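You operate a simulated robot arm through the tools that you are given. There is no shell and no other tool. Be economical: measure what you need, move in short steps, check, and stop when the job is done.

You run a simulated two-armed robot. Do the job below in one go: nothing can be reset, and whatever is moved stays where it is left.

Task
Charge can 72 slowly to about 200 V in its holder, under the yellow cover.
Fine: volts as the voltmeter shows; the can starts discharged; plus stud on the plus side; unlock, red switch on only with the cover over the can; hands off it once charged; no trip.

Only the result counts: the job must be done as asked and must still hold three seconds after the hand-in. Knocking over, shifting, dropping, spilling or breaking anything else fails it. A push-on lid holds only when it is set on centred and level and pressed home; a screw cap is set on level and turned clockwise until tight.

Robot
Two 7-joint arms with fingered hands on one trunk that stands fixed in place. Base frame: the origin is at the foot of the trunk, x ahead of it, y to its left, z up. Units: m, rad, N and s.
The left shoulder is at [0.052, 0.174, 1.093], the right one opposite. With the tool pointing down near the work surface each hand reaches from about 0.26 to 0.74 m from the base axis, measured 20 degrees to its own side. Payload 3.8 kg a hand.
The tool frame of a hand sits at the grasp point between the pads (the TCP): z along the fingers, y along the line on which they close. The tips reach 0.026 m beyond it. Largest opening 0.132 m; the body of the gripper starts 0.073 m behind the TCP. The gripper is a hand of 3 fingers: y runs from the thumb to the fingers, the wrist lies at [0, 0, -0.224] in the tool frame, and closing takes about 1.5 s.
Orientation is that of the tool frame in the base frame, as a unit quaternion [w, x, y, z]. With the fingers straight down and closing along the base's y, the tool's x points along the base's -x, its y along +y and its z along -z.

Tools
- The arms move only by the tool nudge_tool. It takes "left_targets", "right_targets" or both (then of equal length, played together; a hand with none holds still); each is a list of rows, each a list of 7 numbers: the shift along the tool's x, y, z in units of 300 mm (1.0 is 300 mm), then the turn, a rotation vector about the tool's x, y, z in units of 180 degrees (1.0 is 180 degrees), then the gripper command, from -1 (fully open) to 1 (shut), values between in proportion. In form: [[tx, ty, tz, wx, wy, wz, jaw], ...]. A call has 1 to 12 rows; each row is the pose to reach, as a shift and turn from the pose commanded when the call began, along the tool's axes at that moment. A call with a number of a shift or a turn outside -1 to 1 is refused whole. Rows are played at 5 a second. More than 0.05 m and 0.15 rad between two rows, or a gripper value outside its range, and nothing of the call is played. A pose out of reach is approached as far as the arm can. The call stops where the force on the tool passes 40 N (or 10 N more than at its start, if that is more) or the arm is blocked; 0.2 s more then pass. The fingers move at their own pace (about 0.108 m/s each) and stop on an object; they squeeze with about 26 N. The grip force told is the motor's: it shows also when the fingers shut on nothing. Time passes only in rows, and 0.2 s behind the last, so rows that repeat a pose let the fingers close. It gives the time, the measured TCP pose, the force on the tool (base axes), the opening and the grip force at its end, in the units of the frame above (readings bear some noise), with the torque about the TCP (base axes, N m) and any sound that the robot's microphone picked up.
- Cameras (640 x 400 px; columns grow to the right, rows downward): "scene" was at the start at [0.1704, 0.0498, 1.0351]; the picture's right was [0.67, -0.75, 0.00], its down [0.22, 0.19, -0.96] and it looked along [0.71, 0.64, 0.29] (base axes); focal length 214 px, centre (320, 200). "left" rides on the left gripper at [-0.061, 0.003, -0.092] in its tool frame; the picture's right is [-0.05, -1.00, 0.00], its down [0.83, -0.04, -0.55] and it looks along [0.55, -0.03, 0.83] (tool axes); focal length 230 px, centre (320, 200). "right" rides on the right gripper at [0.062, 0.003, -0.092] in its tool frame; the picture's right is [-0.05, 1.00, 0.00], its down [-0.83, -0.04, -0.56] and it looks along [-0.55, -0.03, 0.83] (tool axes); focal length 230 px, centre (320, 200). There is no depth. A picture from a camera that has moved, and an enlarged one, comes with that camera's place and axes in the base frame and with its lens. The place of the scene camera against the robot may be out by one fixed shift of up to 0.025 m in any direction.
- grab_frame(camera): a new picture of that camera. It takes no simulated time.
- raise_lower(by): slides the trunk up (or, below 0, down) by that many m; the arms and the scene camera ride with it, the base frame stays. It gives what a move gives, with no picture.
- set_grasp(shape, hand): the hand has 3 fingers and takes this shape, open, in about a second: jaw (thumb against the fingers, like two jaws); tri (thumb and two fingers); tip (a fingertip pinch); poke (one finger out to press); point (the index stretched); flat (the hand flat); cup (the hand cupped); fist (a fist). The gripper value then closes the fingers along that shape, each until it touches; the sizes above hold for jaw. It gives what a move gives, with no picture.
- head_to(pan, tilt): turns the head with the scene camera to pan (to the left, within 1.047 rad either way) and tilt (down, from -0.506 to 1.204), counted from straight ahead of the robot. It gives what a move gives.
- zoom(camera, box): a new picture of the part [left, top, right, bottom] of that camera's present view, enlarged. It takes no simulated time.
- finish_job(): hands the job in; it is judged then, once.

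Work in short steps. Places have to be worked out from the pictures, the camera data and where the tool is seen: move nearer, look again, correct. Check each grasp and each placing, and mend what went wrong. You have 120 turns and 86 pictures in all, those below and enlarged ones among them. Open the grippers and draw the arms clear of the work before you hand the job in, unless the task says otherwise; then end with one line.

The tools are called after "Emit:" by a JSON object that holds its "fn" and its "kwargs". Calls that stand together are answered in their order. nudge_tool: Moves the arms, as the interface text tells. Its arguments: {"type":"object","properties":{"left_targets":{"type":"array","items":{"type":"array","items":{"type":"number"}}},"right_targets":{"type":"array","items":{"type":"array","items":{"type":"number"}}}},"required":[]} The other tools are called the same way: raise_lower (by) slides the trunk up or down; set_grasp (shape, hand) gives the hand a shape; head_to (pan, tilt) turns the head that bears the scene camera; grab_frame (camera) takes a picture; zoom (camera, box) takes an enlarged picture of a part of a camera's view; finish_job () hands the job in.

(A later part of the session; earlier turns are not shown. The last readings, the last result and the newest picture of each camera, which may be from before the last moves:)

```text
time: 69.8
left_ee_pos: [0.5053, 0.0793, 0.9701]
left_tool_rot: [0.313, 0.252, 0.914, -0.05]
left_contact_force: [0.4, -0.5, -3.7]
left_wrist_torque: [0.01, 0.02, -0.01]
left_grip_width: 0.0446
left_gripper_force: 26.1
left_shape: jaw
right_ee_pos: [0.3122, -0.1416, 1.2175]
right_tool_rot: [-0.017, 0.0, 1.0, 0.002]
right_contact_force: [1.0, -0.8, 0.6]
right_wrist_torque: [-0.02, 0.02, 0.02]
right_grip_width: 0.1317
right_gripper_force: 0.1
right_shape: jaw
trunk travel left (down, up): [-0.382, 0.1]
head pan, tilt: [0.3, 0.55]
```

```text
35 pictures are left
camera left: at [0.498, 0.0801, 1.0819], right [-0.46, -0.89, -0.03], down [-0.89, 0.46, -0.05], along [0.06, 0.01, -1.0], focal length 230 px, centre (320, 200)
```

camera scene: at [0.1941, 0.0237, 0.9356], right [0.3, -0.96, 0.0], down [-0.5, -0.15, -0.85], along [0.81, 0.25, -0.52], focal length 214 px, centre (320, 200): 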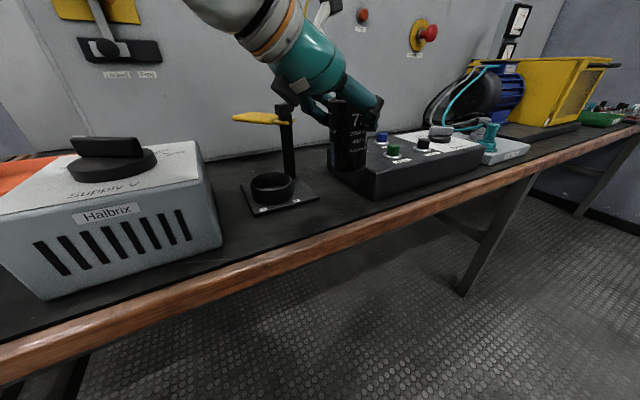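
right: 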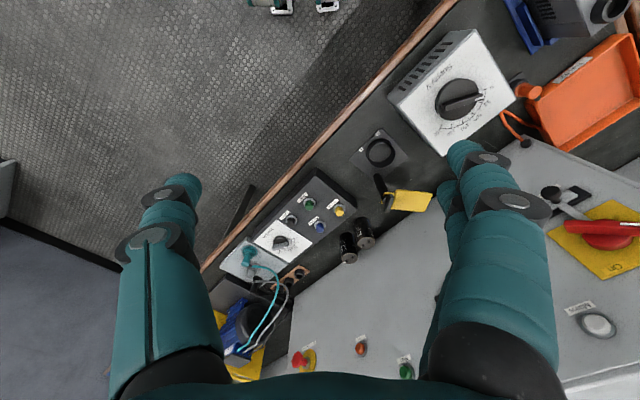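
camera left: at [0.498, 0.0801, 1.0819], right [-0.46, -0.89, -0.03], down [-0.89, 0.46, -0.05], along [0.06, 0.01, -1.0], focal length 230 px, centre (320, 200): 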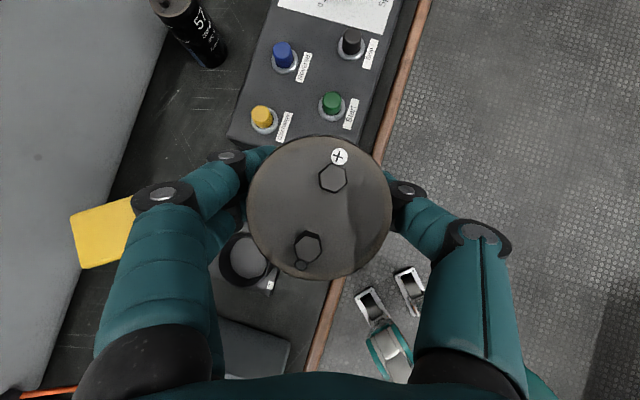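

Held well (3.7 N). I carry it to above the ring (TCP (0.493,0.215,0.92)), restoring the upright attitude.

Emit:
{"fn": "nudge_tool", "kwargs": {"left_targets": [[0.08, 0.09, 0, 0.005, 0.0094, -0.0024, 1], [0.16, 0.18, -0.001, 0.0095, 0.0188, -0.0048, 1], [0.24, 0.27, -0.001, 0.014, 0.0282, -0.0072, 1], [0.321, 0.363, -0.002, 0.019, 0.0376, -0.0096, 1], [0.321, 0.363, -0.002, 0.019, 0.0376, -0.0096, 1]]}}

Emit:
{"fn": "grab_frame", "kwargs": {"camera": "left"}}

Emit:
{"fn": "grab_frame", "kwargs": {"camera": "scene"}}

```text
time: 71.0
left_ee_pos: [0.491, 0.2148, 0.9191]
left_tool_rot: [0.25, 0.25, 0.933, -0.068]
left_contact_force: [0.2, 0.0, -3.8]
left_wrist_torque: [-0.01, -0.02, 0.04]
left_grip_width: 0.0448
left_gripper_force: 25.7
left_shape: jaw
right_ee_pos: [0.3115, -0.1426, 1.2191]
right_tool_rot: [-0.018, 0.0, 1.0, 0.002]
right_contact_force: [-0.2, 0.6, 0.2]
right_wrist_torque: [0.0, 0.01, 0.0]
right_grip_width: 0.1318
right_gripper_force: 0.0
right_shape: jaw
trunk travel left (down, up): [-0.382, 0.1]
head pan, tilt: [0.3, 0.55]
```

```text
34 pictures are left
camera left: at [0.4987, 0.2151, 1.0316], right [-0.46, -0.89, 0.03], down [-0.88, 0.46, 0.06], along [-0.07, 0.01, -1.0], focal length 230 px, centre (320, 200)
```

left: 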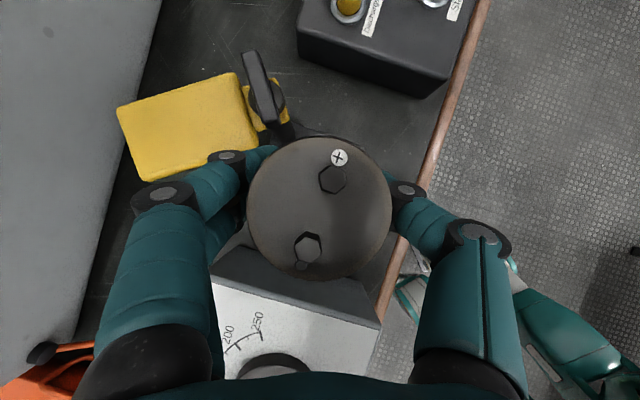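

```text
33 pictures are left
camera scene: at [0.1946, 0.0237, 0.9379], right [0.3, -0.96, 0.0], down [-0.5, -0.15, -0.85], along [0.81, 0.25, -0.52], focal length 214 px, centre (320, 200)
```

scene: 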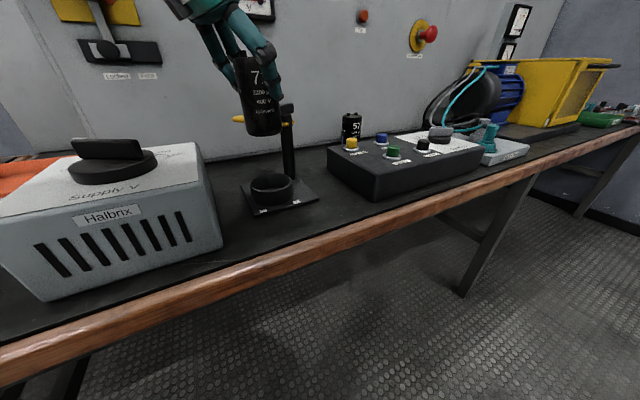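

The ring is hidden in the hand view; I zoom the scene view to compare can and ring alignment.

Emit:
{"fn": "zoom", "kwargs": {"camera": "scene", "box": [200, 40, 340, 220]}}

```text
2.22 times, centred on (270, 130) of scene
camera zoom: at [0.1946, 0.0237, 0.9379], right [0.3, -0.96, 0.0], down [-0.5, -0.15, -0.85], along [0.81, 0.25, -0.52], focal length 477 px, centre (431, 356)
```

zoom: 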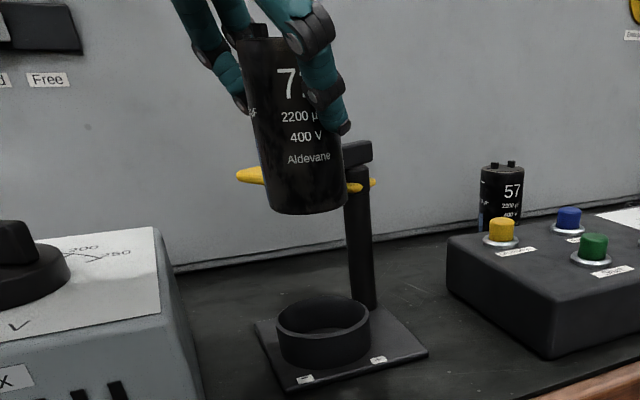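

Ring centre from two views is (0.493,0.2165); the can is at (0.4906,0.2175). I correct +2.5/−1 mm and lower to z 0.849 (can bottom just above the rim).

Emit:
{"fn": "nudge_tool", "kwargs": {"left_targets": [[0.036, 0, 0.069, 0, 0, 0, 1], [0.073, 0.001, 0.138, 0, 0, 0, 1], [0.109, 0.001, 0.207, 0, 0, 0, 1], [0.109, 0.001, 0.207, 0, 0, 0, 1]]}}

Emit:
{"fn": "zoom", "kwargs": {"camera": "scene", "box": [200, 40, 340, 220]}}

```text
time: 72.0
left_ee_pos: [0.4938, 0.2142, 0.8512]
left_tool_rot: [0.249, 0.251, 0.933, -0.067]
left_contact_force: [-0.1, -0.2, -3.3]
left_wrist_torque: [0.01, 0.01, 0.02]
left_grip_width: 0.0447
left_gripper_force: 26.0
left_shape: jaw
right_ee_pos: [0.3123, -0.1433, 1.219]
right_tool_rot: [-0.017, 0.0, 1.0, 0.001]
right_contact_force: [0.3, 0.2, -0.3]
right_wrist_torque: [-0.03, 0.03, 0.02]
right_grip_width: 0.1316
right_gripper_force: 0.0
right_shape: jaw
trunk travel left (down, up): [-0.382, 0.1]
head pan, tilt: [0.3, 0.55]
```

```text
2.22 times, centred on (270, 130) of scene
camera zoom: at [0.1944, 0.024, 0.9379], right [0.3, -0.96, 0.0], down [-0.5, -0.15, -0.85], along [0.81, 0.25, -0.52], focal length 477 px, centre (431, 356)
```

zoom: 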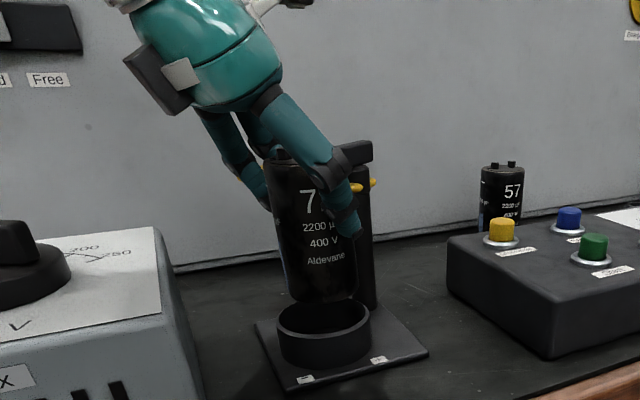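

Well centred over the ring. I lower further in small steps, watching the force.

Emit:
{"fn": "nudge_tool", "kwargs": {"left_targets": [[0.017, 0, 0.029, 0, 0, 0, 1], [0.034, 0, 0.058, 0, 0, 0, 1], [0.05, 0, 0.087, 0, 0, 0, 1], [0.066, 0, 0.115, 0, 0, 0, 1], [0.066, 0, 0.115, 0, 0, 0, 1]]}}

Emit:
{"fn": "zoom", "kwargs": {"camera": "scene", "box": [200, 80, 340, 220]}}

```text
time: 73.2
left_ee_pos: [0.4955, 0.2136, 0.8094]
left_tool_rot: [0.25, 0.249, 0.933, -0.068]
left_contact_force: [-0.8, 1.1, -3.4]
left_wrist_torque: [0.08, 0.07, 0.02]
left_grip_width: 0.0443
left_gripper_force: 26.0
left_shape: jaw
right_ee_pos: [0.3132, -0.1423, 1.2199]
right_tool_rot: [-0.016, 0.0, 1.0, 0.002]
right_contact_force: [-0.2, -0.1, 0.2]
right_wrist_torque: [0.02, 0.03, -0.02]
right_grip_width: 0.1321
right_gripper_force: 0.0
right_shape: jaw
trunk travel left (down, up): [-0.382, 0.1]
head pan, tilt: [0.3, 0.55]
```

```text
2.86 times, centred on (270, 150) of scene
camera zoom: at [0.1945, 0.024, 0.9379], right [0.3, -0.96, 0.0], down [-0.5, -0.15, -0.85], along [0.81, 0.25, -0.52], focal length 613 px, centre (463, 343)
```

zoom: 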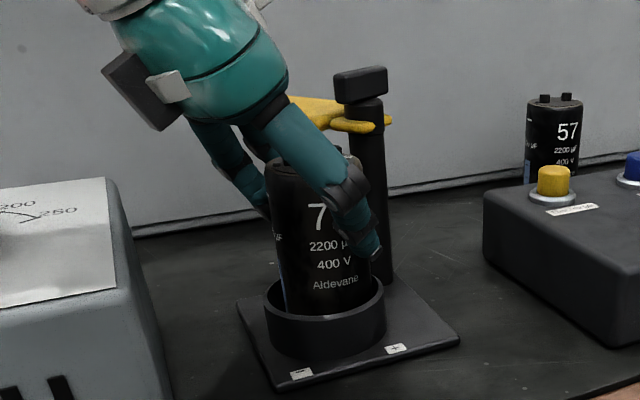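

The can is inside the ring. A last ~12 mm down until contact.

Emit:
{"fn": "nudge_tool", "kwargs": {"left_targets": [[0.01, 0, 0.0145, 0, 0, 0, 1], [0.018, 0, 0.029, 0, 0, 0, 1], [0.025, 0, 0.043, 0, 0, 0, 1]]}}

```text
time: 74.0
left_ee_pos: [0.4961, 0.2128, 0.7986]
left_tool_rot: [0.254, 0.251, 0.932, -0.068]
left_contact_force: [-4.1, 4.0, 20.8]
left_wrist_torque: [0.07, -0.05, 0.06]
left_grip_width: 0.0451
left_gripper_force: 25.7
left_shape: jaw
right_ee_pos: [0.3096, -0.1413, 1.2197]
right_tool_rot: [-0.015, 0.0, 1.0, 0.001]
right_contact_force: [-0.1, 0.4, 0.4]
right_wrist_torque: [-0.01, 0.0, 0.02]
right_grip_width: 0.1319
right_gripper_force: 0.0
right_shape: jaw
trunk travel left (down, up): [-0.382, 0.1]
head pan, tilt: [0.3, 0.55]
```

Seated firmly (20 N up). I ease up 3 mm and open the fingers to 0.09.

Emit:
{"fn": "nudge_tool", "kwargs": {"left_targets": [[-0.005, 0, -0.009, 0, 0, 0, 1], [-0.005, 0, -0.009, 0, 0, 0, 0.2], [-0.005, 0, -0.009, 0, 0, 0, 0], [-0.005, 0, -0.009, 0, 0, 0, -0.2], [-0.005, 0, -0.009, 0, 0, 0, -0.36], [-0.005, 0, -0.009, 0, 0, 0, -0.36]]}}

Emit:
{"fn": "grab_frame", "kwargs": {"camera": "left"}}

```text
time: 75.4
left_ee_pos: [0.4952, 0.2152, 0.7978]
left_tool_rot: [0.25, 0.252, 0.932, -0.068]
left_contact_force: [-0.5, -0.7, 0.2]
left_wrist_torque: [0.02, 0.03, 0.01]
left_grip_width: 0.0892
left_gripper_force: 0.2
left_shape: jaw
right_ee_pos: [0.3107, -0.1431, 1.2187]
right_tool_rot: [-0.017, 0.0, 1.0, 0.002]
right_contact_force: [0.5, -0.5, -0.3]
right_wrist_torque: [0.04, 0.01, 0.02]
right_grip_width: 0.132
right_gripper_force: 0.2
right_shape: jaw
trunk travel left (down, up): [-0.382, 0.1]
head pan, tilt: [0.3, 0.55]
```

```text
29 pictures are left
camera left: at [0.5037, 0.2144, 0.9104], right [-0.46, -0.89, 0.03], down [-0.88, 0.46, 0.07], along [-0.07, 0.01, -1.0], focal length 230 px, centre (320, 200)
```

left: 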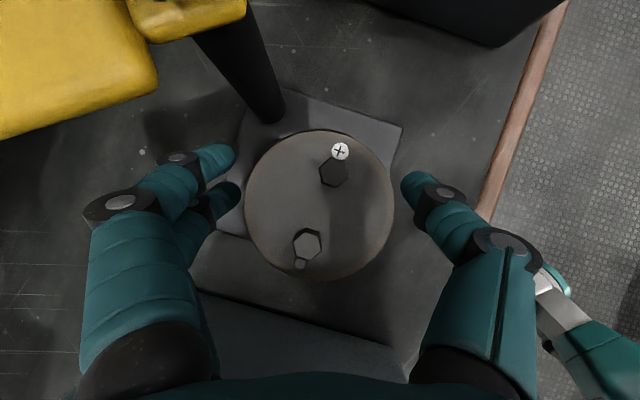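

The can sits well, plus stud toward the plus side. I withdraw the hand up and slightly back.

Emit:
{"fn": "nudge_tool", "kwargs": {"left_targets": [[-0.05, -0.01, -0.12, 0, 0, 0, -0.36], [-0.1, -0.022, -0.25, 0, 0, 0, -0.36], [-0.15, -0.033, -0.375, 0, 0, 0, -0.36], [-0.2, -0.033, -0.46, 0, 0, 0, -0.36], [-0.2, -0.033, -0.46, 0, 0, 0, -0.36]]}}

Emit:
{"fn": "zoom", "kwargs": {"camera": "scene", "box": [200, 80, 340, 220]}}

```text
time: 76.6
left_ee_pos: [0.4756, 0.2122, 0.9478]
left_tool_rot: [0.25, 0.251, 0.932, -0.069]
left_contact_force: [0.7, 0.1, 0.0]
left_wrist_torque: [-0.02, -0.01, 0.0]
left_grip_width: 0.0894
left_gripper_force: 0.1
left_shape: jaw
right_ee_pos: [0.3123, -0.1421, 1.2193]
right_tool_rot: [-0.017, 0.0, 1.0, 0.002]
right_contact_force: [0.2, -0.2, 0.3]
right_wrist_torque: [0.0, 0.04, -0.03]
right_grip_width: 0.132
right_gripper_force: 0.1
right_shape: jaw
trunk travel left (down, up): [-0.382, 0.1]
head pan, tilt: [0.3, 0.55]
```

```text
2.86 times, centred on (270, 150) of scene
camera zoom: at [0.1945, 0.0239, 0.9379], right [0.3, -0.96, 0.0], down [-0.5, -0.15, -0.85], along [0.81, 0.25, -0.52], focal length 613 px, centre (463, 343)
```

zoom: 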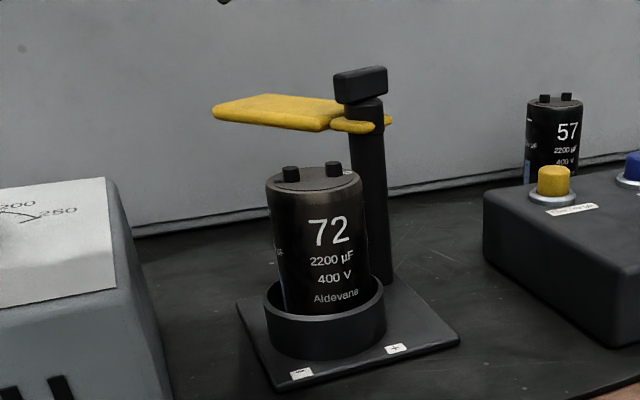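

The can stands in the ring. Next the cover: it must swing CCW about the post (0.571,0.216) from ~79° to 180°. I close the fingers and carry the hand over and beyond the plate's far edge, staying high.

Emit:
{"fn": "nudge_tool", "kwargs": {"left_targets": [[-0.08, 0.097, -0.02, 0, 0, 0, 0.5], [-0.16, 0.194, -0.01, 0, 0, 0, 1], [-0.24, 0.291, 0, 0, 0, 0, 1], [-0.32, 0.389, 0.01, 0, 0, 0, 1], [-0.394, 0.486, 0.027, 0, 0, 0, 1], [-0.394, 0.486, 0.027, 0, 0, 0, 1]]}}

Emit:
{"fn": "raise_lower", "kwargs": {"by": -0.06}}

Emit:
{"fn": "grab_frame", "kwargs": {"camera": "left"}}

```text
time: 78.0
left_ee_pos: [0.6418, 0.2866, 0.998]
left_tool_rot: [0.251, 0.251, 0.932, -0.068]
left_contact_force: [-0.3, 0.7, 0.2]
left_wrist_torque: [-0.02, 0.01, -0.02]
left_grip_width: 0.0001
left_gripper_force: 26.4
left_shape: jaw
right_ee_pos: [0.3107, -0.1423, 1.2193]
right_tool_rot: [-0.015, 0.0, 1.0, 0.002]
right_contact_force: [-0.6, 0.2, -0.3]
right_wrist_torque: [0.01, 0.01, -0.02]
right_grip_width: 0.1319
right_gripper_force: 0.2
right_shape: jaw
trunk travel left (down, up): [-0.382, 0.1]
head pan, tilt: [0.3, 0.55]
```

```text
time: 79.0
left_ee_pos: [0.6402, 0.2872, 0.9407]
left_tool_rot: [0.252, 0.25, 0.933, -0.068]
left_contact_force: [0.2, 0.7, 0.4]
left_wrist_torque: [-0.01, -0.03, 0.01]
left_grip_width: 0.0001
left_gripper_force: 26.1
left_shape: jaw
right_ee_pos: [0.3105, -0.1425, 1.16]
right_tool_rot: [-0.016, 0.0, 1.0, 0.002]
right_contact_force: [-0.2, -0.8, -0.3]
right_wrist_torque: [0.0, 0.01, 0.03]
right_grip_width: 0.132
right_gripper_force: 0.0
right_shape: jaw
trunk travel left (down, up): [-0.322, 0.16]
head pan, tilt: [0.3, 0.55]
```

```text
27 pictures are left
camera left: at [0.6485, 0.2876, 1.0529], right [-0.46, -0.89, 0.03], down [-0.88, 0.46, 0.06], along [-0.07, 0.01, -1.0], focal length 230 px, centre (320, 200)
```

left: 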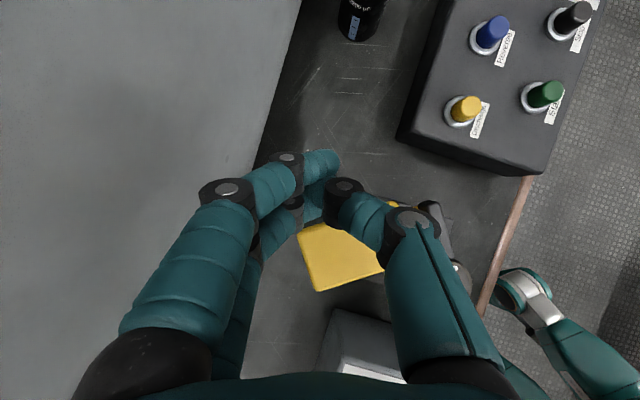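

The plate's far edge lies at x≈0.604–0.618; I shift a little further forward, then descend so the tips go ~2 cm below plate level.

Emit:
{"fn": "nudge_tool", "kwargs": {"left_targets": [[-0.036, 0.011, 0.021, 0, 0, 0, 1], [-0.073, 0.022, 0.042, 0, 0, 0, 1], [-0.025, 0.022, 0.125, 0, 0, 0, 1], [0.02, 0.022, 0.205, 0, 0, 0, 1], [0.066, 0.022, 0.282, 0, 0, 0, 1], [0.066, 0.022, 0.282, 0, 0, 0, 1]]}}

Emit:
{"fn": "zoom", "kwargs": {"camera": "scene", "box": [180, 40, 400, 190]}}

```text
time: 80.4
left_ee_pos: [0.6657, 0.2806, 0.8568]
left_tool_rot: [0.25, 0.251, 0.933, -0.068]
left_contact_force: [0.1, 0.4, 0.1]
left_wrist_torque: [-0.02, -0.03, 0.01]
left_grip_width: 0.0
left_gripper_force: 25.8
left_shape: jaw
right_ee_pos: [0.3123, -0.1417, 1.159]
right_tool_rot: [-0.017, 0.0, 1.0, 0.002]
right_contact_force: [0.1, 0.2, -0.8]
right_wrist_torque: [0.01, -0.03, 0.0]
right_grip_width: 0.132
right_gripper_force: 0.0
right_shape: jaw
trunk travel left (down, up): [-0.322, 0.16]
head pan, tilt: [0.3, 0.55]
```

```text
2.67 times, centred on (290, 115) of scene
camera zoom: at [0.1866, 0.0238, 0.8744], right [0.3, -0.96, 0.0], down [-0.5, -0.15, -0.85], along [0.81, 0.25, -0.52], focal length 572 px, centre (400, 427)
```

zoom: 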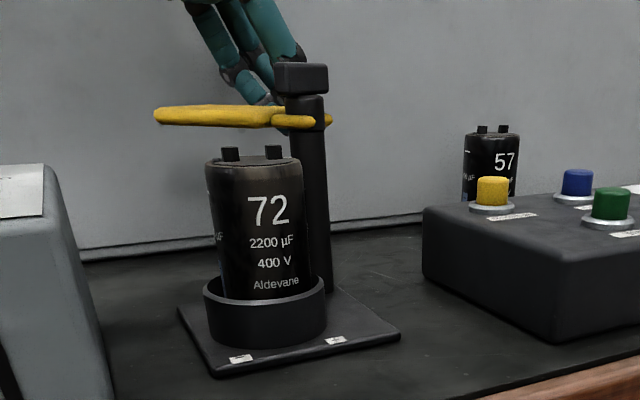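

The fingers are behind the plate. I sweep the first part of the arc.

Emit:
{"fn": "nudge_tool", "kwargs": {"left_targets": [[0.036, -0.016, -0.02, 0, 0, 0, 1], [0.071, -0.032, -0.041, 0, 0, 0, 1], [0.124, -0.043, -0.071, 0, 0, 0, 1], [0.177, -0.053, -0.102, 0, 0, 0, 1], [0.22, -0.067, -0.127, 0, 0, 0, 1], [0.262, -0.082, -0.151, 0, 0, 0, 1], [0.3, -0.11, -0.172, 0, 0, 0, 1], [0.332, -0.144, -0.191, 0, 0, 0, 1]]}}

Emit:
{"fn": "grab_frame", "kwargs": {"camera": "left"}}

```text
time: 82.2
left_ee_pos: [0.5442, 0.3011, 0.856]
left_tool_rot: [0.249, 0.25, 0.933, -0.068]
left_contact_force: [0.2, 0.6, 0.0]
left_wrist_torque: [0.01, 0.01, 0.02]
left_grip_width: 0.0
left_gripper_force: 26.2
left_shape: jaw
right_ee_pos: [0.3123, -0.1428, 1.1586]
right_tool_rot: [-0.016, 0.001, 1.0, 0.002]
right_contact_force: [0.6, 0.4, 0.2]
right_wrist_torque: [-0.02, -0.03, -0.01]
right_grip_width: 0.1319
right_gripper_force: 0.0
right_shape: jaw
trunk travel left (down, up): [-0.322, 0.16]
head pan, tilt: [0.3, 0.55]
```

```text
25 pictures are left
camera left: at [0.5527, 0.3011, 0.9685], right [-0.46, -0.89, 0.03], down [-0.88, 0.46, 0.07], along [-0.07, 0.01, -1.0], focal length 230 px, centre (320, 200)
```

left: 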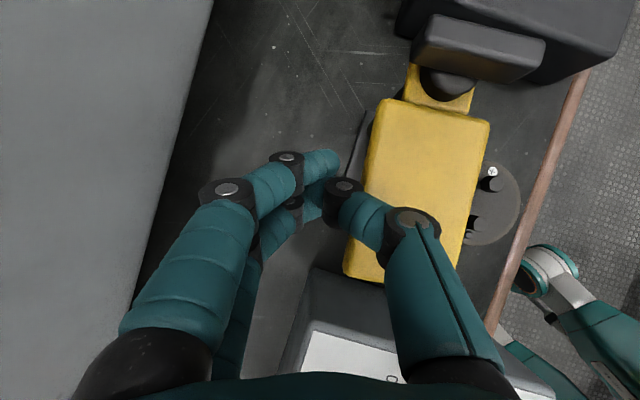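

The plate follows. Continue the arc to bring it over the can.

Emit:
{"fn": "nudge_tool", "kwargs": {"left_targets": [[0.025, -0.044, -0.015, 0, 0, 0, 1], [0.05, -0.087, -0.029, 0, 0, 0, 1], [0.06, -0.125, -0.034, 0, 0, 0, 1], [0.066, -0.162, -0.038, 0, 0, 0, 1], [0.069, -0.196, -0.04, 0, 0, 0, 1], [0.069, -0.196, -0.04, 0, 0, 0, 1]]}}

Emit:
{"fn": "grab_frame", "kwargs": {"camera": "left"}}

```text
time: 83.6
left_ee_pos: [0.4937, 0.2626, 0.8566]
left_tool_rot: [0.25, 0.25, 0.933, -0.067]
left_contact_force: [1.7, 4.4, 0.4]
left_wrist_torque: [0.06, -0.02, 0.05]
left_grip_width: 0.0003
left_gripper_force: 26.3
left_shape: jaw
right_ee_pos: [0.3112, -0.1409, 1.1608]
right_tool_rot: [-0.017, 0.0, 1.0, 0.002]
right_contact_force: [-0.2, 0.7, 1.0]
right_wrist_torque: [0.0, 0.0, 0.04]
right_grip_width: 0.1321
right_gripper_force: 0.0
right_shape: jaw
trunk travel left (down, up): [-0.322, 0.16]
head pan, tilt: [0.3, 0.55]
```

```text
24 pictures are left
camera left: at [0.5029, 0.2623, 0.9691], right [-0.46, -0.89, 0.03], down [-0.88, 0.46, 0.06], along [-0.07, 0.01, -1.0], focal length 230 px, centre (320, 200)
```

left: 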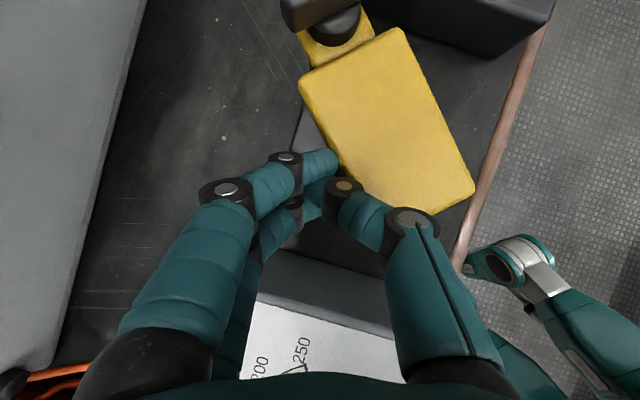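

The plate now lies along ~180°, covering the can. I slide the fingers off to the left, rise, and start turning the hand toward the panel.

Emit:
{"fn": "nudge_tool", "kwargs": {"left_targets": [[0.02, 0.043, -0.012, 0, 0, 0, 1], [0.043, 0.087, -0.025, 0, 0, 0, 1], [-0.025, 0.087, -0.14, 0, 0, 0, 1], [-0.09, 0.1, -0.26, -0.022, -0.022, -0.022, 1], [-0.157, 0.11, -0.371, -0.045, -0.045, -0.045, 1], [-0.12, 0.13, -0.47, -0.068, -0.068, -0.068, 1], [-0.09, 0.15, -0.56, -0.091, -0.091, -0.091, 1], [-0.06, 0.17, -0.65, -0.114, -0.114, -0.114, 1], [-0.039, 0.189, -0.747, -0.137, -0.137, -0.137, 1], [-0.039, 0.189, -0.747, -0.159, -0.16, -0.159, 1]]}}

Emit:
{"fn": "head_to", "kwargs": {"pan": 0.35, "tilt": 0.45}}

Emit:
{"fn": "grab_frame", "kwargs": {"camera": "scene"}}

```text
time: 85.8
left_ee_pos: [0.4313, 0.3678, 1.0578]
left_tool_rot: [0.493, -0.074, 0.866, 0.041]
left_contact_force: [-0.2, -0.6, 0.5]
left_wrist_torque: [0.0, -0.01, 0.02]
left_grip_width: 0.0003
left_gripper_force: 26.2
left_shape: jaw
left hand out of reach, approached as far as the arm can: row 10
right_ee_pos: [0.311, -0.1432, 1.1595]
right_tool_rot: [-0.016, -0.001, 1.0, 0.001]
right_contact_force: [-0.9, 1.0, -0.2]
right_wrist_torque: [-0.01, 0.0, -0.02]
right_grip_width: 0.1319
right_gripper_force: 0.1
right_shape: jaw
trunk travel left (down, up): [-0.322, 0.16]
head pan, tilt: [0.3, 0.55]
```

```text
time: 86.5
left_ee_pos: [0.4338, 0.3673, 1.0569]
left_tool_rot: [0.492, -0.072, 0.867, 0.041]
left_contact_force: [0.3, 0.4, 0.0]
left_wrist_torque: [-0.02, -0.01, -0.02]
left_grip_width: 0.0
left_gripper_force: 26.2
left_shape: jaw
right_ee_pos: [0.3122, -0.1439, 1.1583]
right_tool_rot: [-0.016, 0.0, 1.0, 0.002]
right_contact_force: [-0.3, -0.7, 0.5]
right_wrist_torque: [0.05, 0.01, -0.01]
right_grip_width: 0.1319
right_gripper_force: 0.1
right_shape: jaw
trunk travel left (down, up): [-0.322, 0.16]
head pan, tilt: [0.351, 0.45]
```

```text
23 pictures are left
camera scene: at [0.1873, 0.0288, 0.8833], right [0.34, -0.94, 0.0], down [-0.41, -0.15, -0.9], along [0.85, 0.31, -0.44], focal length 214 px, centre (320, 200)
```

scene: 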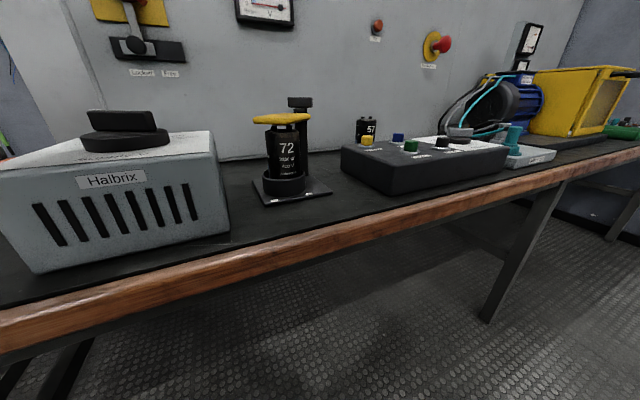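

The cover is over can 72. Now I turn the left hand to face the panel (yaw ~45°, nearly level), slightly to the right of the switch, and look.

Emit:
{"fn": "nudge_tool", "kwargs": {"left_targets": [[-0.015, 0.004, 0.055, -0.03, -0.014, -0.013, 1], [-0.031, 0.007, 0.11, -0.061, -0.028, -0.026, 1], [-0.046, 0.011, 0.165, -0.091, -0.043, -0.039, 1], [-0.062, 0.015, 0.22, -0.121, -0.057, -0.051, 1], [-0.077, 0.018, 0.275, -0.152, -0.071, -0.064, 1], [-0.093, 0.022, 0.331, -0.182, -0.0854, -0.0772, 1], [-0.093, 0.022, 0.331, -0.182, -0.0854, -0.0772, 1]]}}

Emit:
{"fn": "grab_frame", "kwargs": {"camera": "left"}}

```text
time: 88.1
left_ee_pos: [0.532, 0.3909, 1.0303]
left_tool_rot: [0.567, -0.309, 0.727, 0.234]
left_contact_force: [-0.4, 0.1, 0.1]
left_wrist_torque: [-0.01, 0.0, 0.04]
left_grip_width: 0.0
left_gripper_force: 26.3
left_shape: jaw
right_ee_pos: [0.311, -0.1416, 1.1594]
right_tool_rot: [-0.016, -0.001, 1.0, 0.001]
right_contact_force: [-0.6, -0.4, -0.5]
right_wrist_torque: [-0.01, 0.0, 0.0]
right_grip_width: 0.1319
right_gripper_force: 0.0
right_shape: jaw
trunk travel left (down, up): [-0.322, 0.16]
head pan, tilt: [0.351, 0.45]
```

```text
22 pictures are left
camera left: at [0.4765, 0.3421, 1.1148], right [0.72, -0.69, 0.06], down [-0.48, -0.57, -0.67], along [0.5, 0.45, -0.74], focal length 230 px, centre (320, 200)
```

left: 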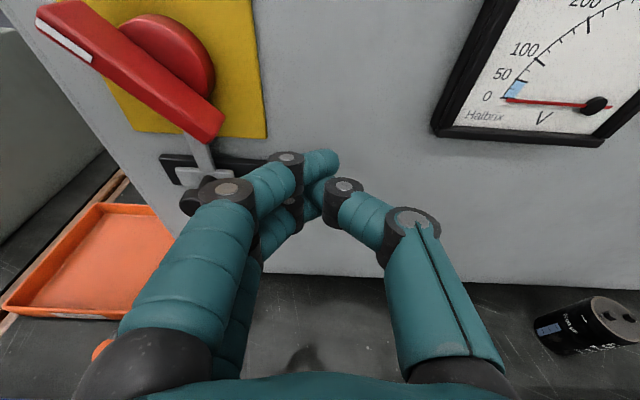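

Panel plane from this view: 0.695x+0.719y=0.748; slider knob at about (0.493,0.509,0.96), locked at left; Free is ~5.5 cm to the right. I drop below the handle level and move to the left of the knob, standing off 10 cm.

Emit:
{"fn": "nudge_tool", "kwargs": {"left_targets": [[0.1, 0.001, 0.026, 0, 0, 0, 1], [0.203, 0.002, 0.052, 0, 0, 0, 1], [0.203, 0.145, 0.049, 0, 0, 0, 1], [0.202, 0.288, 0.045, 0, 0, 0, 1], [0.201, 0.43, 0.042, 0, 0, 0, 1], [0.201, 0.572, 0.038, 0, 0, 0, 1], [0.201, 0.572, 0.038, 0, 0, 0, 1]]}}

Emit:
{"fn": "grab_frame", "kwargs": {"camera": "left"}}

```text
time: 89.7
left_ee_pos: [0.4264, 0.5194, 0.9694]
left_tool_rot: [0.57, -0.308, 0.725, 0.232]
left_contact_force: [0.0, 0.2, -2.0]
left_wrist_torque: [0.08, -0.12, -0.06]
left_grip_width: 0.0004
left_gripper_force: 25.7
left_shape: jaw
left hand out of reach, approached as far as the arm can: row 5, 6, 7
right_ee_pos: [0.3128, -0.1429, 1.1582]
right_tool_rot: [-0.016, 0.0, 1.0, 0.002]
right_contact_force: [1.2, 0.4, -0.1]
right_wrist_torque: [-0.02, 0.02, -0.01]
right_grip_width: 0.1321
right_gripper_force: 0.0
right_shape: jaw
trunk travel left (down, up): [-0.322, 0.16]
head pan, tilt: [0.351, 0.45]
```

```text
21 pictures are left
camera left: at [0.3724, 0.47, 1.0532], right [0.72, -0.69, 0.06], down [-0.48, -0.56, -0.67], along [0.5, 0.45, -0.74], focal length 230 px, centre (320, 200)
```

left: 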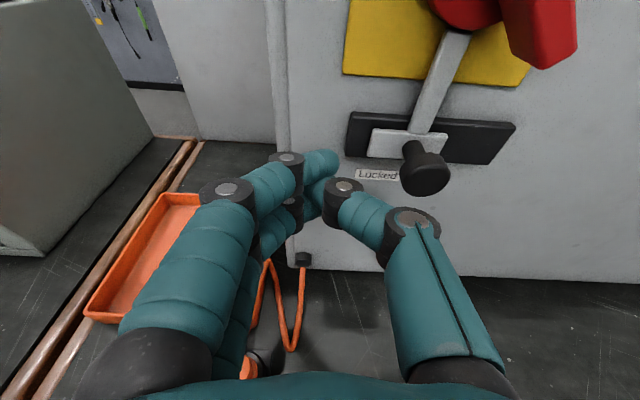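

Now at e≈−0.054 left of the knob (knob at e≈+0.007, z 0.965). I move in 2.6 cm and sweep right 8.5 cm to push it to "Free".

Emit:
{"fn": "nudge_tool", "kwargs": {"left_targets": [[-0.01, 0, 0.042, 0, 0, 0, 1], [-0.021, 0, 0.084, 0, 0, 0, 1], [-0.021, -0.05, 0.084, 0, 0, 0, 1], [-0.021, -0.1, 0.084, 0, 0, 0, 1], [-0.021, -0.15, 0.084, 0, 0, 0, 1], [-0.021, -0.2, 0.084, 0, 0, 0, 1], [-0.021, -0.25, 0.084, 0, 0, 0, 1], [-0.021, -0.28, 0.084, 0, 0, 0, 1]]}}

Emit:
{"fn": "grab_frame", "kwargs": {"camera": "left"}}

```text
time: 91.5
left_ee_pos: [0.4969, 0.4819, 0.9677]
left_tool_rot: [0.566, -0.311, 0.726, 0.236]
left_contact_force: [-31.6, 8.7, 4.3]
left_wrist_torque: [0.09, 0.13, 0.13]
left_grip_width: 0.0001
left_gripper_force: 25.5
left_shape: jaw
right_ee_pos: [0.3076, -0.1415, 1.1599]
right_tool_rot: [-0.014, 0.0, 1.0, 0.002]
right_contact_force: [-0.1, 0.9, -0.1]
right_wrist_torque: [0.02, -0.01, -0.03]
right_grip_width: 0.1319
right_gripper_force: 0.1
right_shape: jaw
trunk travel left (down, up): [-0.322, 0.16]
head pan, tilt: [0.351, 0.45]
```

```text
20 pictures are left
camera left: at [0.4439, 0.4322, 1.0525], right [0.73, -0.68, 0.06], down [-0.48, -0.57, -0.67], along [0.49, 0.46, -0.74], focal length 230 px, centre (320, 200)
```

left: 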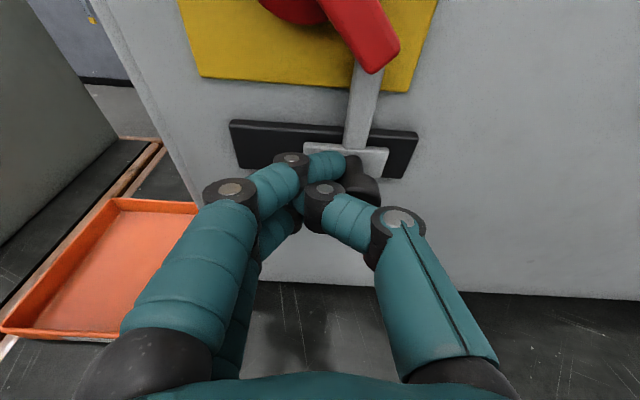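

The slider is now at the right (Free) end against its stop. I back off and move to the lower-left of the handle's upper-left end (pivot ≈ e 0.009, z 1.06).

Emit:
{"fn": "nudge_tool", "kwargs": {"left_targets": [[0, 0.04, 0, 0, 0, 0, 1], [0.025, 0.04, -0.097, 0, 0, 0, 1], [-0.088, 0.149, -0.126, 0, 0, 0, 1], [-0.204, 0.288, -0.156, 0, 0, 0, 1], [-0.301, 0.287, -0.18, 0, 0, 0, 1], [-0.301, 0.287, -0.18, 0, 0, 0, 1]]}}

Emit:
{"fn": "grab_frame", "kwargs": {"camera": "left"}}

```text
refused: row 4 steps farther than a row can; nothing moved
```

```text
19 pictures are left
camera left: at [0.4439, 0.4322, 1.0525], right [0.73, -0.68, 0.06], down [-0.48, -0.57, -0.67], along [0.49, 0.46, -0.74], focal length 230 px, centre (320, 200)
```

left: 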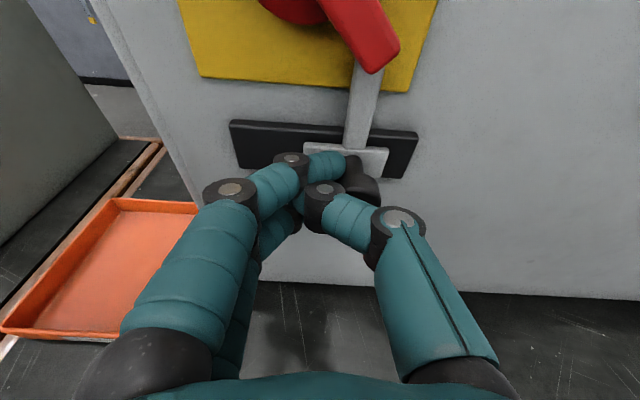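

A row was too long; I split the steps.

Emit:
{"fn": "nudge_tool", "kwargs": {"left_targets": [[0, 0.04, 0, 0, 0, 0, 1], [0.025, 0.04, -0.097, 0, 0, 0, 1], [-0.031, 0.095, -0.112, 0, 0, 0, 1], [-0.088, 0.149, -0.126, 0, 0, 0, 1], [-0.146, 0.22, -0.141, 0, 0, 0, 1], [-0.204, 0.288, -0.156, 0, 0, 0, 1], [-0.301, 0.287, -0.18, 0, 0, 0, 1], [-0.301, 0.287, -0.18, 0, 0, 0, 1]]}}

Emit:
{"fn": "grab_frame", "kwargs": {"camera": "left"}}

```text
time: 93.3
left_ee_pos: [0.4205, 0.5193, 1.0686]
left_tool_rot: [0.568, -0.309, 0.727, 0.234]
left_contact_force: [-0.6, -0.2, -0.2]
left_wrist_torque: [-0.02, -0.01, -0.03]
left_grip_width: 0.0001
left_gripper_force: 26.1
left_shape: jaw
right_ee_pos: [0.3113, -0.1421, 1.1585]
right_tool_rot: [-0.017, 0.0, 1.0, 0.002]
right_contact_force: [-0.4, 0.0, 0.0]
right_wrist_torque: [-0.01, -0.02, 0.0]
right_grip_width: 0.1319
right_gripper_force: 0.1
right_shape: jaw
trunk travel left (down, up): [-0.322, 0.16]
head pan, tilt: [0.351, 0.45]
```

```text
18 pictures are left
camera left: at [0.3652, 0.4697, 1.153], right [0.72, -0.69, 0.06], down [-0.49, -0.56, -0.67], along [0.5, 0.45, -0.74], focal length 230 px, centre (320, 200)
```

left: 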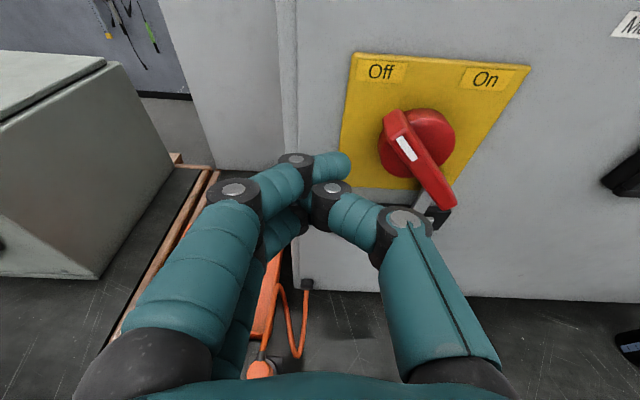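

Before switching on, I check where the supply knob is set.

Emit:
{"fn": "head_to", "kwargs": {"pan": 0.75, "tilt": 0.35}}

Emit:
{"fn": "grab_frame", "kwargs": {"camera": "scene"}}

```text
time: 94.2
left_ee_pos: [0.4209, 0.5189, 1.0683]
left_tool_rot: [0.567, -0.308, 0.727, 0.234]
left_contact_force: [-0.7, 0.7, 0.3]
left_wrist_torque: [-0.02, 0.01, -0.01]
left_grip_width: 0.0
left_gripper_force: 25.9
left_shape: jaw
right_ee_pos: [0.313, -0.1417, 1.1592]
right_tool_rot: [-0.016, -0.001, 1.0, 0.001]
right_contact_force: [0.0, -0.4, 0.3]
right_wrist_torque: [0.0, 0.02, -0.02]
right_grip_width: 0.1318
right_gripper_force: 0.2
right_shape: jaw
trunk travel left (down, up): [-0.322, 0.16]
head pan, tilt: [0.75, 0.351]
```

```text
17 pictures are left
camera scene: at [0.1691, 0.0607, 0.8926], right [0.68, -0.73, 0.0], down [-0.25, -0.23, -0.94], along [0.69, 0.64, -0.34], focal length 214 px, centre (320, 200)
```

scene: 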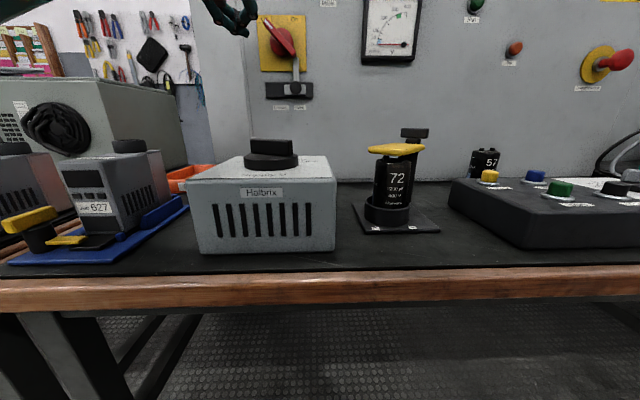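

The dial can't be seen from here; I shift the free right hand 12 cm left and use its camera.

Emit:
{"fn": "nudge_tool", "kwargs": {"right_targets": [[0, 0.13, 0, 0, 0, 0, -1], [0, 0.26, 0, 0, 0, 0, -1], [0, 0.4, 0, 0, 0, 0, -1]]}}

Emit:
{"fn": "zoom", "kwargs": {"camera": "right", "box": [380, 0, 640, 200]}}

```text
time: 95.0
left_ee_pos: [0.421, 0.5197, 1.0687]
left_tool_rot: [0.568, -0.308, 0.727, 0.232]
left_contact_force: [0.3, -0.2, -0.1]
left_wrist_torque: [-0.02, 0.02, -0.01]
left_grip_width: 0.0
left_gripper_force: 25.8
left_shape: jaw
right_ee_pos: [0.3132, -0.0192, 1.1583]
right_tool_rot: [-0.016, 0.001, 1.0, 0.003]
right_contact_force: [-0.9, 0.1, 0.0]
right_wrist_torque: [0.0, 0.04, -0.01]
right_grip_width: 0.1318
right_gripper_force: 0.1
right_shape: jaw
trunk travel left (down, up): [-0.322, 0.16]
head pan, tilt: [0.75, 0.351]
```

```text
2.00 times, centred on (510, 100) of right
camera zoom: at [0.2528, -0.0169, 1.2527], right [0.05, 1.0, 0.0], down [0.85, -0.04, 0.53], along [0.53, -0.03, -0.85], focal length 460 px, centre (-60, 400)
```

zoom: 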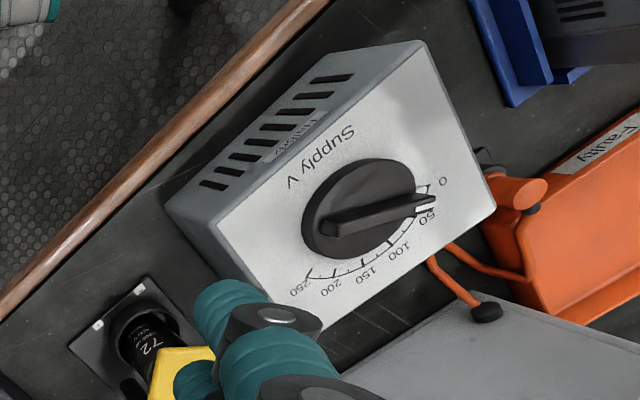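

The supply dial is not at zero — it stands at roughly 20–40 V. I'll set it to 0 first. I bring the left hand back from the panel and point it down above the supply knob.

Emit:
{"fn": "nudge_tool", "kwargs": {"left_targets": [[0.028, -0.019, -0.05, 0.008, 0.038, 0.011, 1], [0.056, -0.039, -0.1, 0.016, 0.075, 0.022, 1], [0.085, -0.058, -0.149, 0.024, 0.113, 0.033, 1], [0.113, -0.077, -0.199, 0.033, 0.151, 0.044, 1], [0.141, -0.096, -0.248, 0.041, 0.188, 0.056, 1], [0.169, -0.116, -0.298, 0.049, 0.226, 0.067, 1], [0.197, -0.135, -0.347, 0.057, 0.264, 0.078, 1], [0.225, -0.154, -0.397, 0.065, 0.301, 0.089, 1], [0.254, -0.173, -0.447, 0.073, 0.339, 0.1, 1], [0.282, -0.193, -0.496, 0.081, 0.377, 0.111, 1], [0.31, -0.212, -0.546, 0.0896, 0.4142, 0.1221, 1], [0.31, -0.212, -0.546, 0.0896, 0.4142, 0.1221, 1]]}}

Emit:
{"fn": "grab_frame", "kwargs": {"camera": "left"}}

```text
time: 97.5
left_ee_pos: [0.3375, 0.3445, 1.0186]
left_tool_rot: [-0.001, -0.175, 0.985, 0.0]
left_contact_force: [-0.1, 0.2, -0.5]
left_wrist_torque: [0.02, -0.01, 0.01]
left_grip_width: 0.0003
left_gripper_force: 26.0
left_shape: jaw
right_ee_pos: [0.3132, -0.0222, 1.1587]
right_tool_rot: [-0.016, 0.0, 1.0, 0.002]
right_contact_force: [-0.4, 0.5, 0.1]
right_wrist_torque: [-0.02, 0.01, -0.05]
right_grip_width: 0.132
right_gripper_force: 0.2
right_shape: jaw
trunk travel left (down, up): [-0.322, 0.16]
head pan, tilt: [0.75, 0.351]
```

```text
15 pictures are left
camera left: at [0.3957, 0.37, 1.1125], right [0.39, -0.92, 0.0], down [-0.76, -0.33, 0.56], along [-0.51, -0.22, -0.83], focal length 230 px, centre (320, 200)
```

left: 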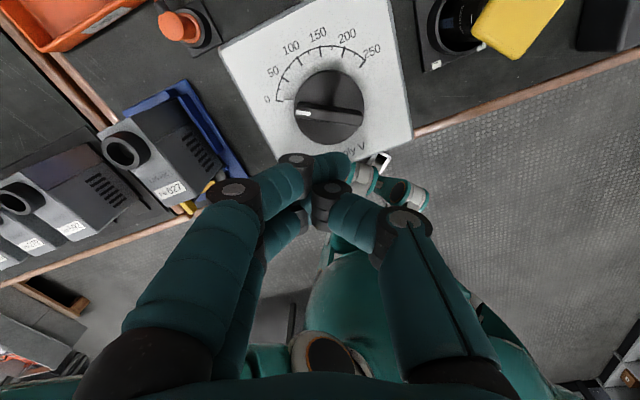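

From here the pointer bar looks parallel to the 0 tick; zoom to confirm.

Emit:
{"fn": "zoom", "kwargs": {"camera": "left", "box": [240, 20, 400, 160]}}

```text
2.86 times, centred on (320, 90) of left
camera zoom: at [0.3957, 0.37, 1.1125], right [0.39, -0.92, 0.0], down [-0.76, -0.33, 0.56], along [-0.51, -0.22, -0.83], focal length 657 px, centre (320, 514)
```

zoom: 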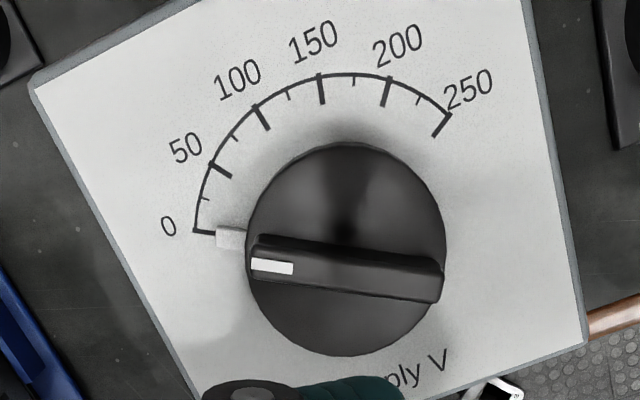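

The dial's white pointer is right at 0 — good, nothing to change. I return the left hand to its place at the lower-left of the red handle.

Emit:
{"fn": "nudge_tool", "kwargs": {"left_targets": [[-0.042, 0.041, -0.015, -0.008, -0.038, -0.011, 1], [-0.084, 0.083, -0.03, -0.016, -0.075, -0.022, 1], [-0.126, 0.124, -0.046, -0.024, -0.113, -0.033, 1], [-0.168, 0.165, -0.061, -0.033, -0.151, -0.044, 1], [-0.21, 0.206, -0.076, -0.041, -0.188, -0.056, 1], [-0.251, 0.248, -0.091, -0.049, -0.226, -0.067, 1], [-0.293, 0.289, -0.106, -0.057, -0.264, -0.078, 1], [-0.335, 0.33, -0.121, -0.065, -0.301, -0.089, 1], [-0.377, 0.371, -0.137, -0.073, -0.339, -0.1, 1], [-0.419, 0.413, -0.152, -0.081, -0.377, -0.111, 1], [-0.461, 0.454, -0.167, -0.0896, -0.4142, -0.1221, 1], [-0.461, 0.454, -0.167, -0.0896, -0.4142, -0.1221, 1]]}}

```text
time: 100.2
left_ee_pos: [0.4219, 0.5207, 1.0702]
left_tool_rot: [0.569, -0.307, 0.726, 0.233]
left_contact_force: [0.5, 0.6, 0.8]
left_wrist_torque: [-0.01, 0.0, 0.0]
left_grip_width: 0.0005
left_gripper_force: 25.7
left_shape: jaw
right_ee_pos: [0.312, -0.0226, 1.1594]
right_tool_rot: [-0.016, 0.0, 1.0, 0.002]
right_contact_force: [0.4, -0.2, 0.9]
right_wrist_torque: [-0.03, 0.03, -0.02]
right_grip_width: 0.1319
right_gripper_force: 0.1
right_shape: jaw
trunk travel left (down, up): [-0.322, 0.16]
head pan, tilt: [0.75, 0.351]
```

Back in place (slider free, cover on, dial at 0). Now I push the handle's upper-left end along the clockwise arc to On.

Emit:
{"fn": "nudge_tool", "kwargs": {"left_targets": [[-0.025, 0, 0.045, 0, 0, 0, 1], [-0.048, -0.007, 0.081, 0, 0, 0, 1], [-0.088, -0.053, 0.07, 0, 0, 0, 1], [-0.112, -0.067, 0.064, 0, 0, 0, 1], [-0.136, -0.081, 0.058, 0, 0, 0, 1], [-0.155, -0.104, 0.053, 0, 0, 0, 1], [-0.174, -0.127, 0.048, 0, 0, 0, 1], [-0.193, -0.184, 0.043, 0, 0, 0, 1], [-0.193, -0.24, 0.043, 0, 0, 0, 1], [-0.186, -0.27, 0.045, 0, 0, 0, 1], [-0.178, -0.29, 0.047, 0, 0, 0, 1]]}}

Emit:
{"fn": "grab_frame", "kwargs": {"camera": "left"}}

```text
time: 102.5
left_ee_pos: [0.5012, 0.4774, 1.118]
left_tool_rot: [0.568, -0.308, 0.727, 0.233]
left_contact_force: [0.5, -0.3, 1.2]
left_wrist_torque: [-0.01, -0.02, 0.01]
left_grip_width: 0.0
left_gripper_force: 25.9
left_shape: jaw
right_ee_pos: [0.3124, -0.0222, 1.1596]
right_tool_rot: [-0.016, 0.0, 1.0, 0.001]
right_contact_force: [0.6, -0.1, 0.5]
right_wrist_torque: [-0.01, 0.0, 0.01]
right_grip_width: 0.1318
right_gripper_force: 0.0
right_shape: jaw
trunk travel left (down, up): [-0.322, 0.16]
head pan, tilt: [0.75, 0.351]
```

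```text
13 pictures are left
camera left: at [0.4473, 0.4285, 1.2028], right [0.72, -0.69, 0.06], down [-0.49, -0.57, -0.67], along [0.5, 0.45, -0.74], focal length 230 px, centre (320, 200)
```

left: 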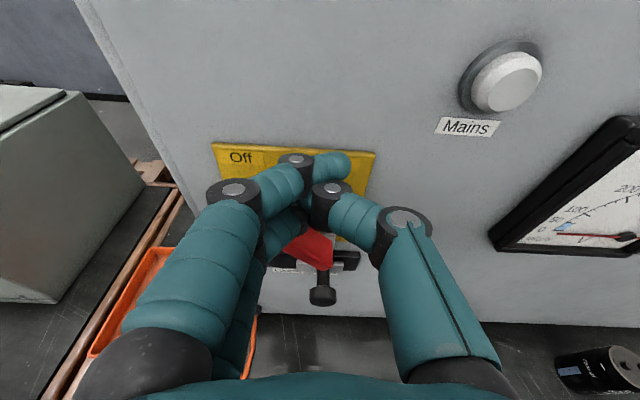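

No clear sign of turning; I back off to the right and look at the handle.

Emit:
{"fn": "nudge_tool", "kwargs": {"left_targets": [[0.02, 0, -0.08, 0, 0, 0, 1], [0.04, 0, -0.15, 0, 0, 0, 1], [0.04, -0.13, -0.15, 0, 0, 0, 1], [0.04, -0.26, -0.15, 0, 0, 0, 1]]}}

Emit:
{"fn": "grab_frame", "kwargs": {"camera": "left"}}

```text
time: 103.5
left_ee_pos: [0.5228, 0.3885, 1.1188]
left_tool_rot: [0.568, -0.309, 0.727, 0.233]
left_contact_force: [-1.4, -0.2, -0.3]
left_wrist_torque: [0.02, -0.01, -0.03]
left_grip_width: 0.0
left_gripper_force: 25.7
left_shape: jaw
right_ee_pos: [0.3131, -0.0224, 1.1593]
right_tool_rot: [-0.015, 0.0, 1.0, 0.001]
right_contact_force: [0.9, 0.1, -0.5]
right_wrist_torque: [0.0, -0.03, 0.01]
right_grip_width: 0.1318
right_gripper_force: 0.0
right_shape: jaw
trunk travel left (down, up): [-0.322, 0.16]
head pan, tilt: [0.75, 0.351]
```

```text
12 pictures are left
camera left: at [0.4688, 0.3399, 1.2027], right [0.72, -0.69, 0.06], down [-0.49, -0.57, -0.67], along [0.5, 0.45, -0.74], focal length 230 px, centre (320, 200)
```

left: 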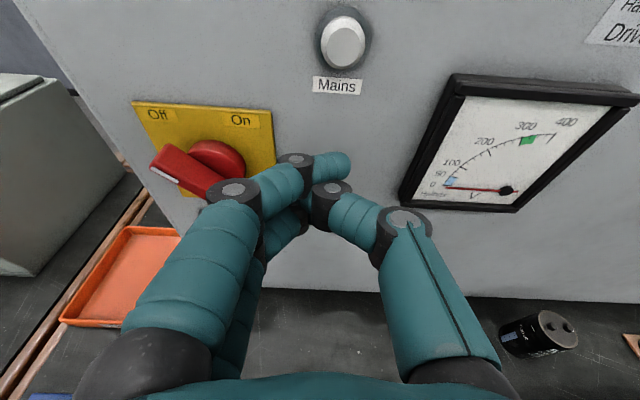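

The handle is still Off: my tips passed just in front of the bar (bar front at s≈0.035, tips at 0.031). I go back to the lower-left and this time enter deeper (tips at ~0.014 from the panel).

Emit:
{"fn": "nudge_tool", "kwargs": {"left_targets": [[0.03, 0.11, 0.02, 0, 0, 0, 1], [0.06, 0.222, 0.043, 0, 0, 0, 1], [0.09, 0.333, 0.064, 0, 0, 0, 1], [0.12, 0.444, 0.086, 0, 0, 0, 1], [0.15, 0.555, 0.107, 0, 0, 0, 1], [0.137, 0.555, 0.155, 0, 0, 0, 1], [0.125, 0.555, 0.204, 0, 0, 0, 1], [0.113, 0.555, 0.252, 0, 0, 0, 1], [0.113, 0.555, 0.252, 0, 0, 0, 1]]}}

```text
time: 105.5
left_ee_pos: [0.4507, 0.5525, 1.0652]
left_tool_rot: [0.568, -0.308, 0.727, 0.233]
left_contact_force: [0.6, 0.1, 0.6]
left_wrist_torque: [-0.03, 0.0, -0.01]
left_grip_width: 0.0002
left_gripper_force: 25.7
left_shape: jaw
right_ee_pos: [0.3121, -0.0221, 1.1586]
right_tool_rot: [-0.017, 0.0, 1.0, 0.002]
right_contact_force: [0.5, 0.0, -0.7]
right_wrist_torque: [0.0, -0.04, 0.0]
right_grip_width: 0.1317
right_gripper_force: 0.0
right_shape: jaw
trunk travel left (down, up): [-0.322, 0.16]
head pan, tilt: [0.75, 0.351]
```

In position with the tips deep. Sweep the arc clockwise.

Emit:
{"fn": "nudge_tool", "kwargs": {"left_targets": [[-0.02, -0.04, -0.005, 0, 0, 0, 1], [-0.041, -0.08, -0.011, 0, 0, 0, 1], [-0.065, -0.093, -0.017, 0, 0, 0, 1], [-0.089, -0.106, -0.023, 0, 0, 0, 1], [-0.109, -0.125, -0.028, 0, 0, 0, 1], [-0.128, -0.145, -0.033, 0, 0, 0, 1], [-0.14, -0.171, -0.036, 0, 0, 0, 1], [-0.15, -0.198, -0.038, 0, 0, 0, 1], [-0.153, -0.226, -0.039, 0, 0, 0, 1], [-0.153, -0.254, -0.039, 0, 0, 0, 1], [-0.149, -0.282, -0.038, 0, 0, 0, 1], [-0.139, -0.309, -0.036, 0, 0, 0, 1]]}}

```text
time: 108.2
left_ee_pos: [0.5164, 0.4866, 1.1107]
left_tool_rot: [0.568, -0.309, 0.726, 0.234]
left_contact_force: [-0.8, 0.8, 2.9]
left_wrist_torque: [0.03, -0.02, 0.03]
left_grip_width: 0.0
left_gripper_force: 25.8
left_shape: jaw
right_ee_pos: [0.3121, -0.0226, 1.158]
right_tool_rot: [-0.017, 0.001, 1.0, 0.002]
right_contact_force: [0.1, -0.3, 0.4]
right_wrist_torque: [0.0, 0.0, 0.01]
right_grip_width: 0.1323
right_gripper_force: 0.1
right_shape: jaw
trunk travel left (down, up): [-0.322, 0.16]
head pan, tilt: [0.75, 0.351]
```

Slight upward contact force at the end. I check via a scene zoom.

Emit:
{"fn": "zoom", "kwargs": {"camera": "scene", "box": [230, 0, 430, 110]}}

```text
3.20 times, centred on (330, 55) of scene
camera zoom: at [0.1688, 0.0606, 0.8927], right [0.68, -0.73, 0.0], down [-0.25, -0.23, -0.94], along [0.69, 0.64, -0.34], focal length 686 px, centre (288, 664)
```

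zoom: 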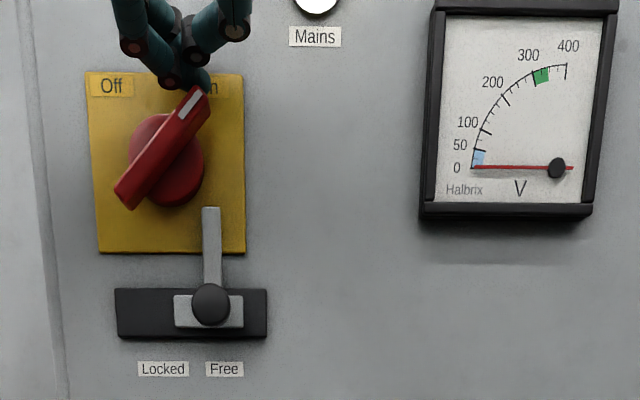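

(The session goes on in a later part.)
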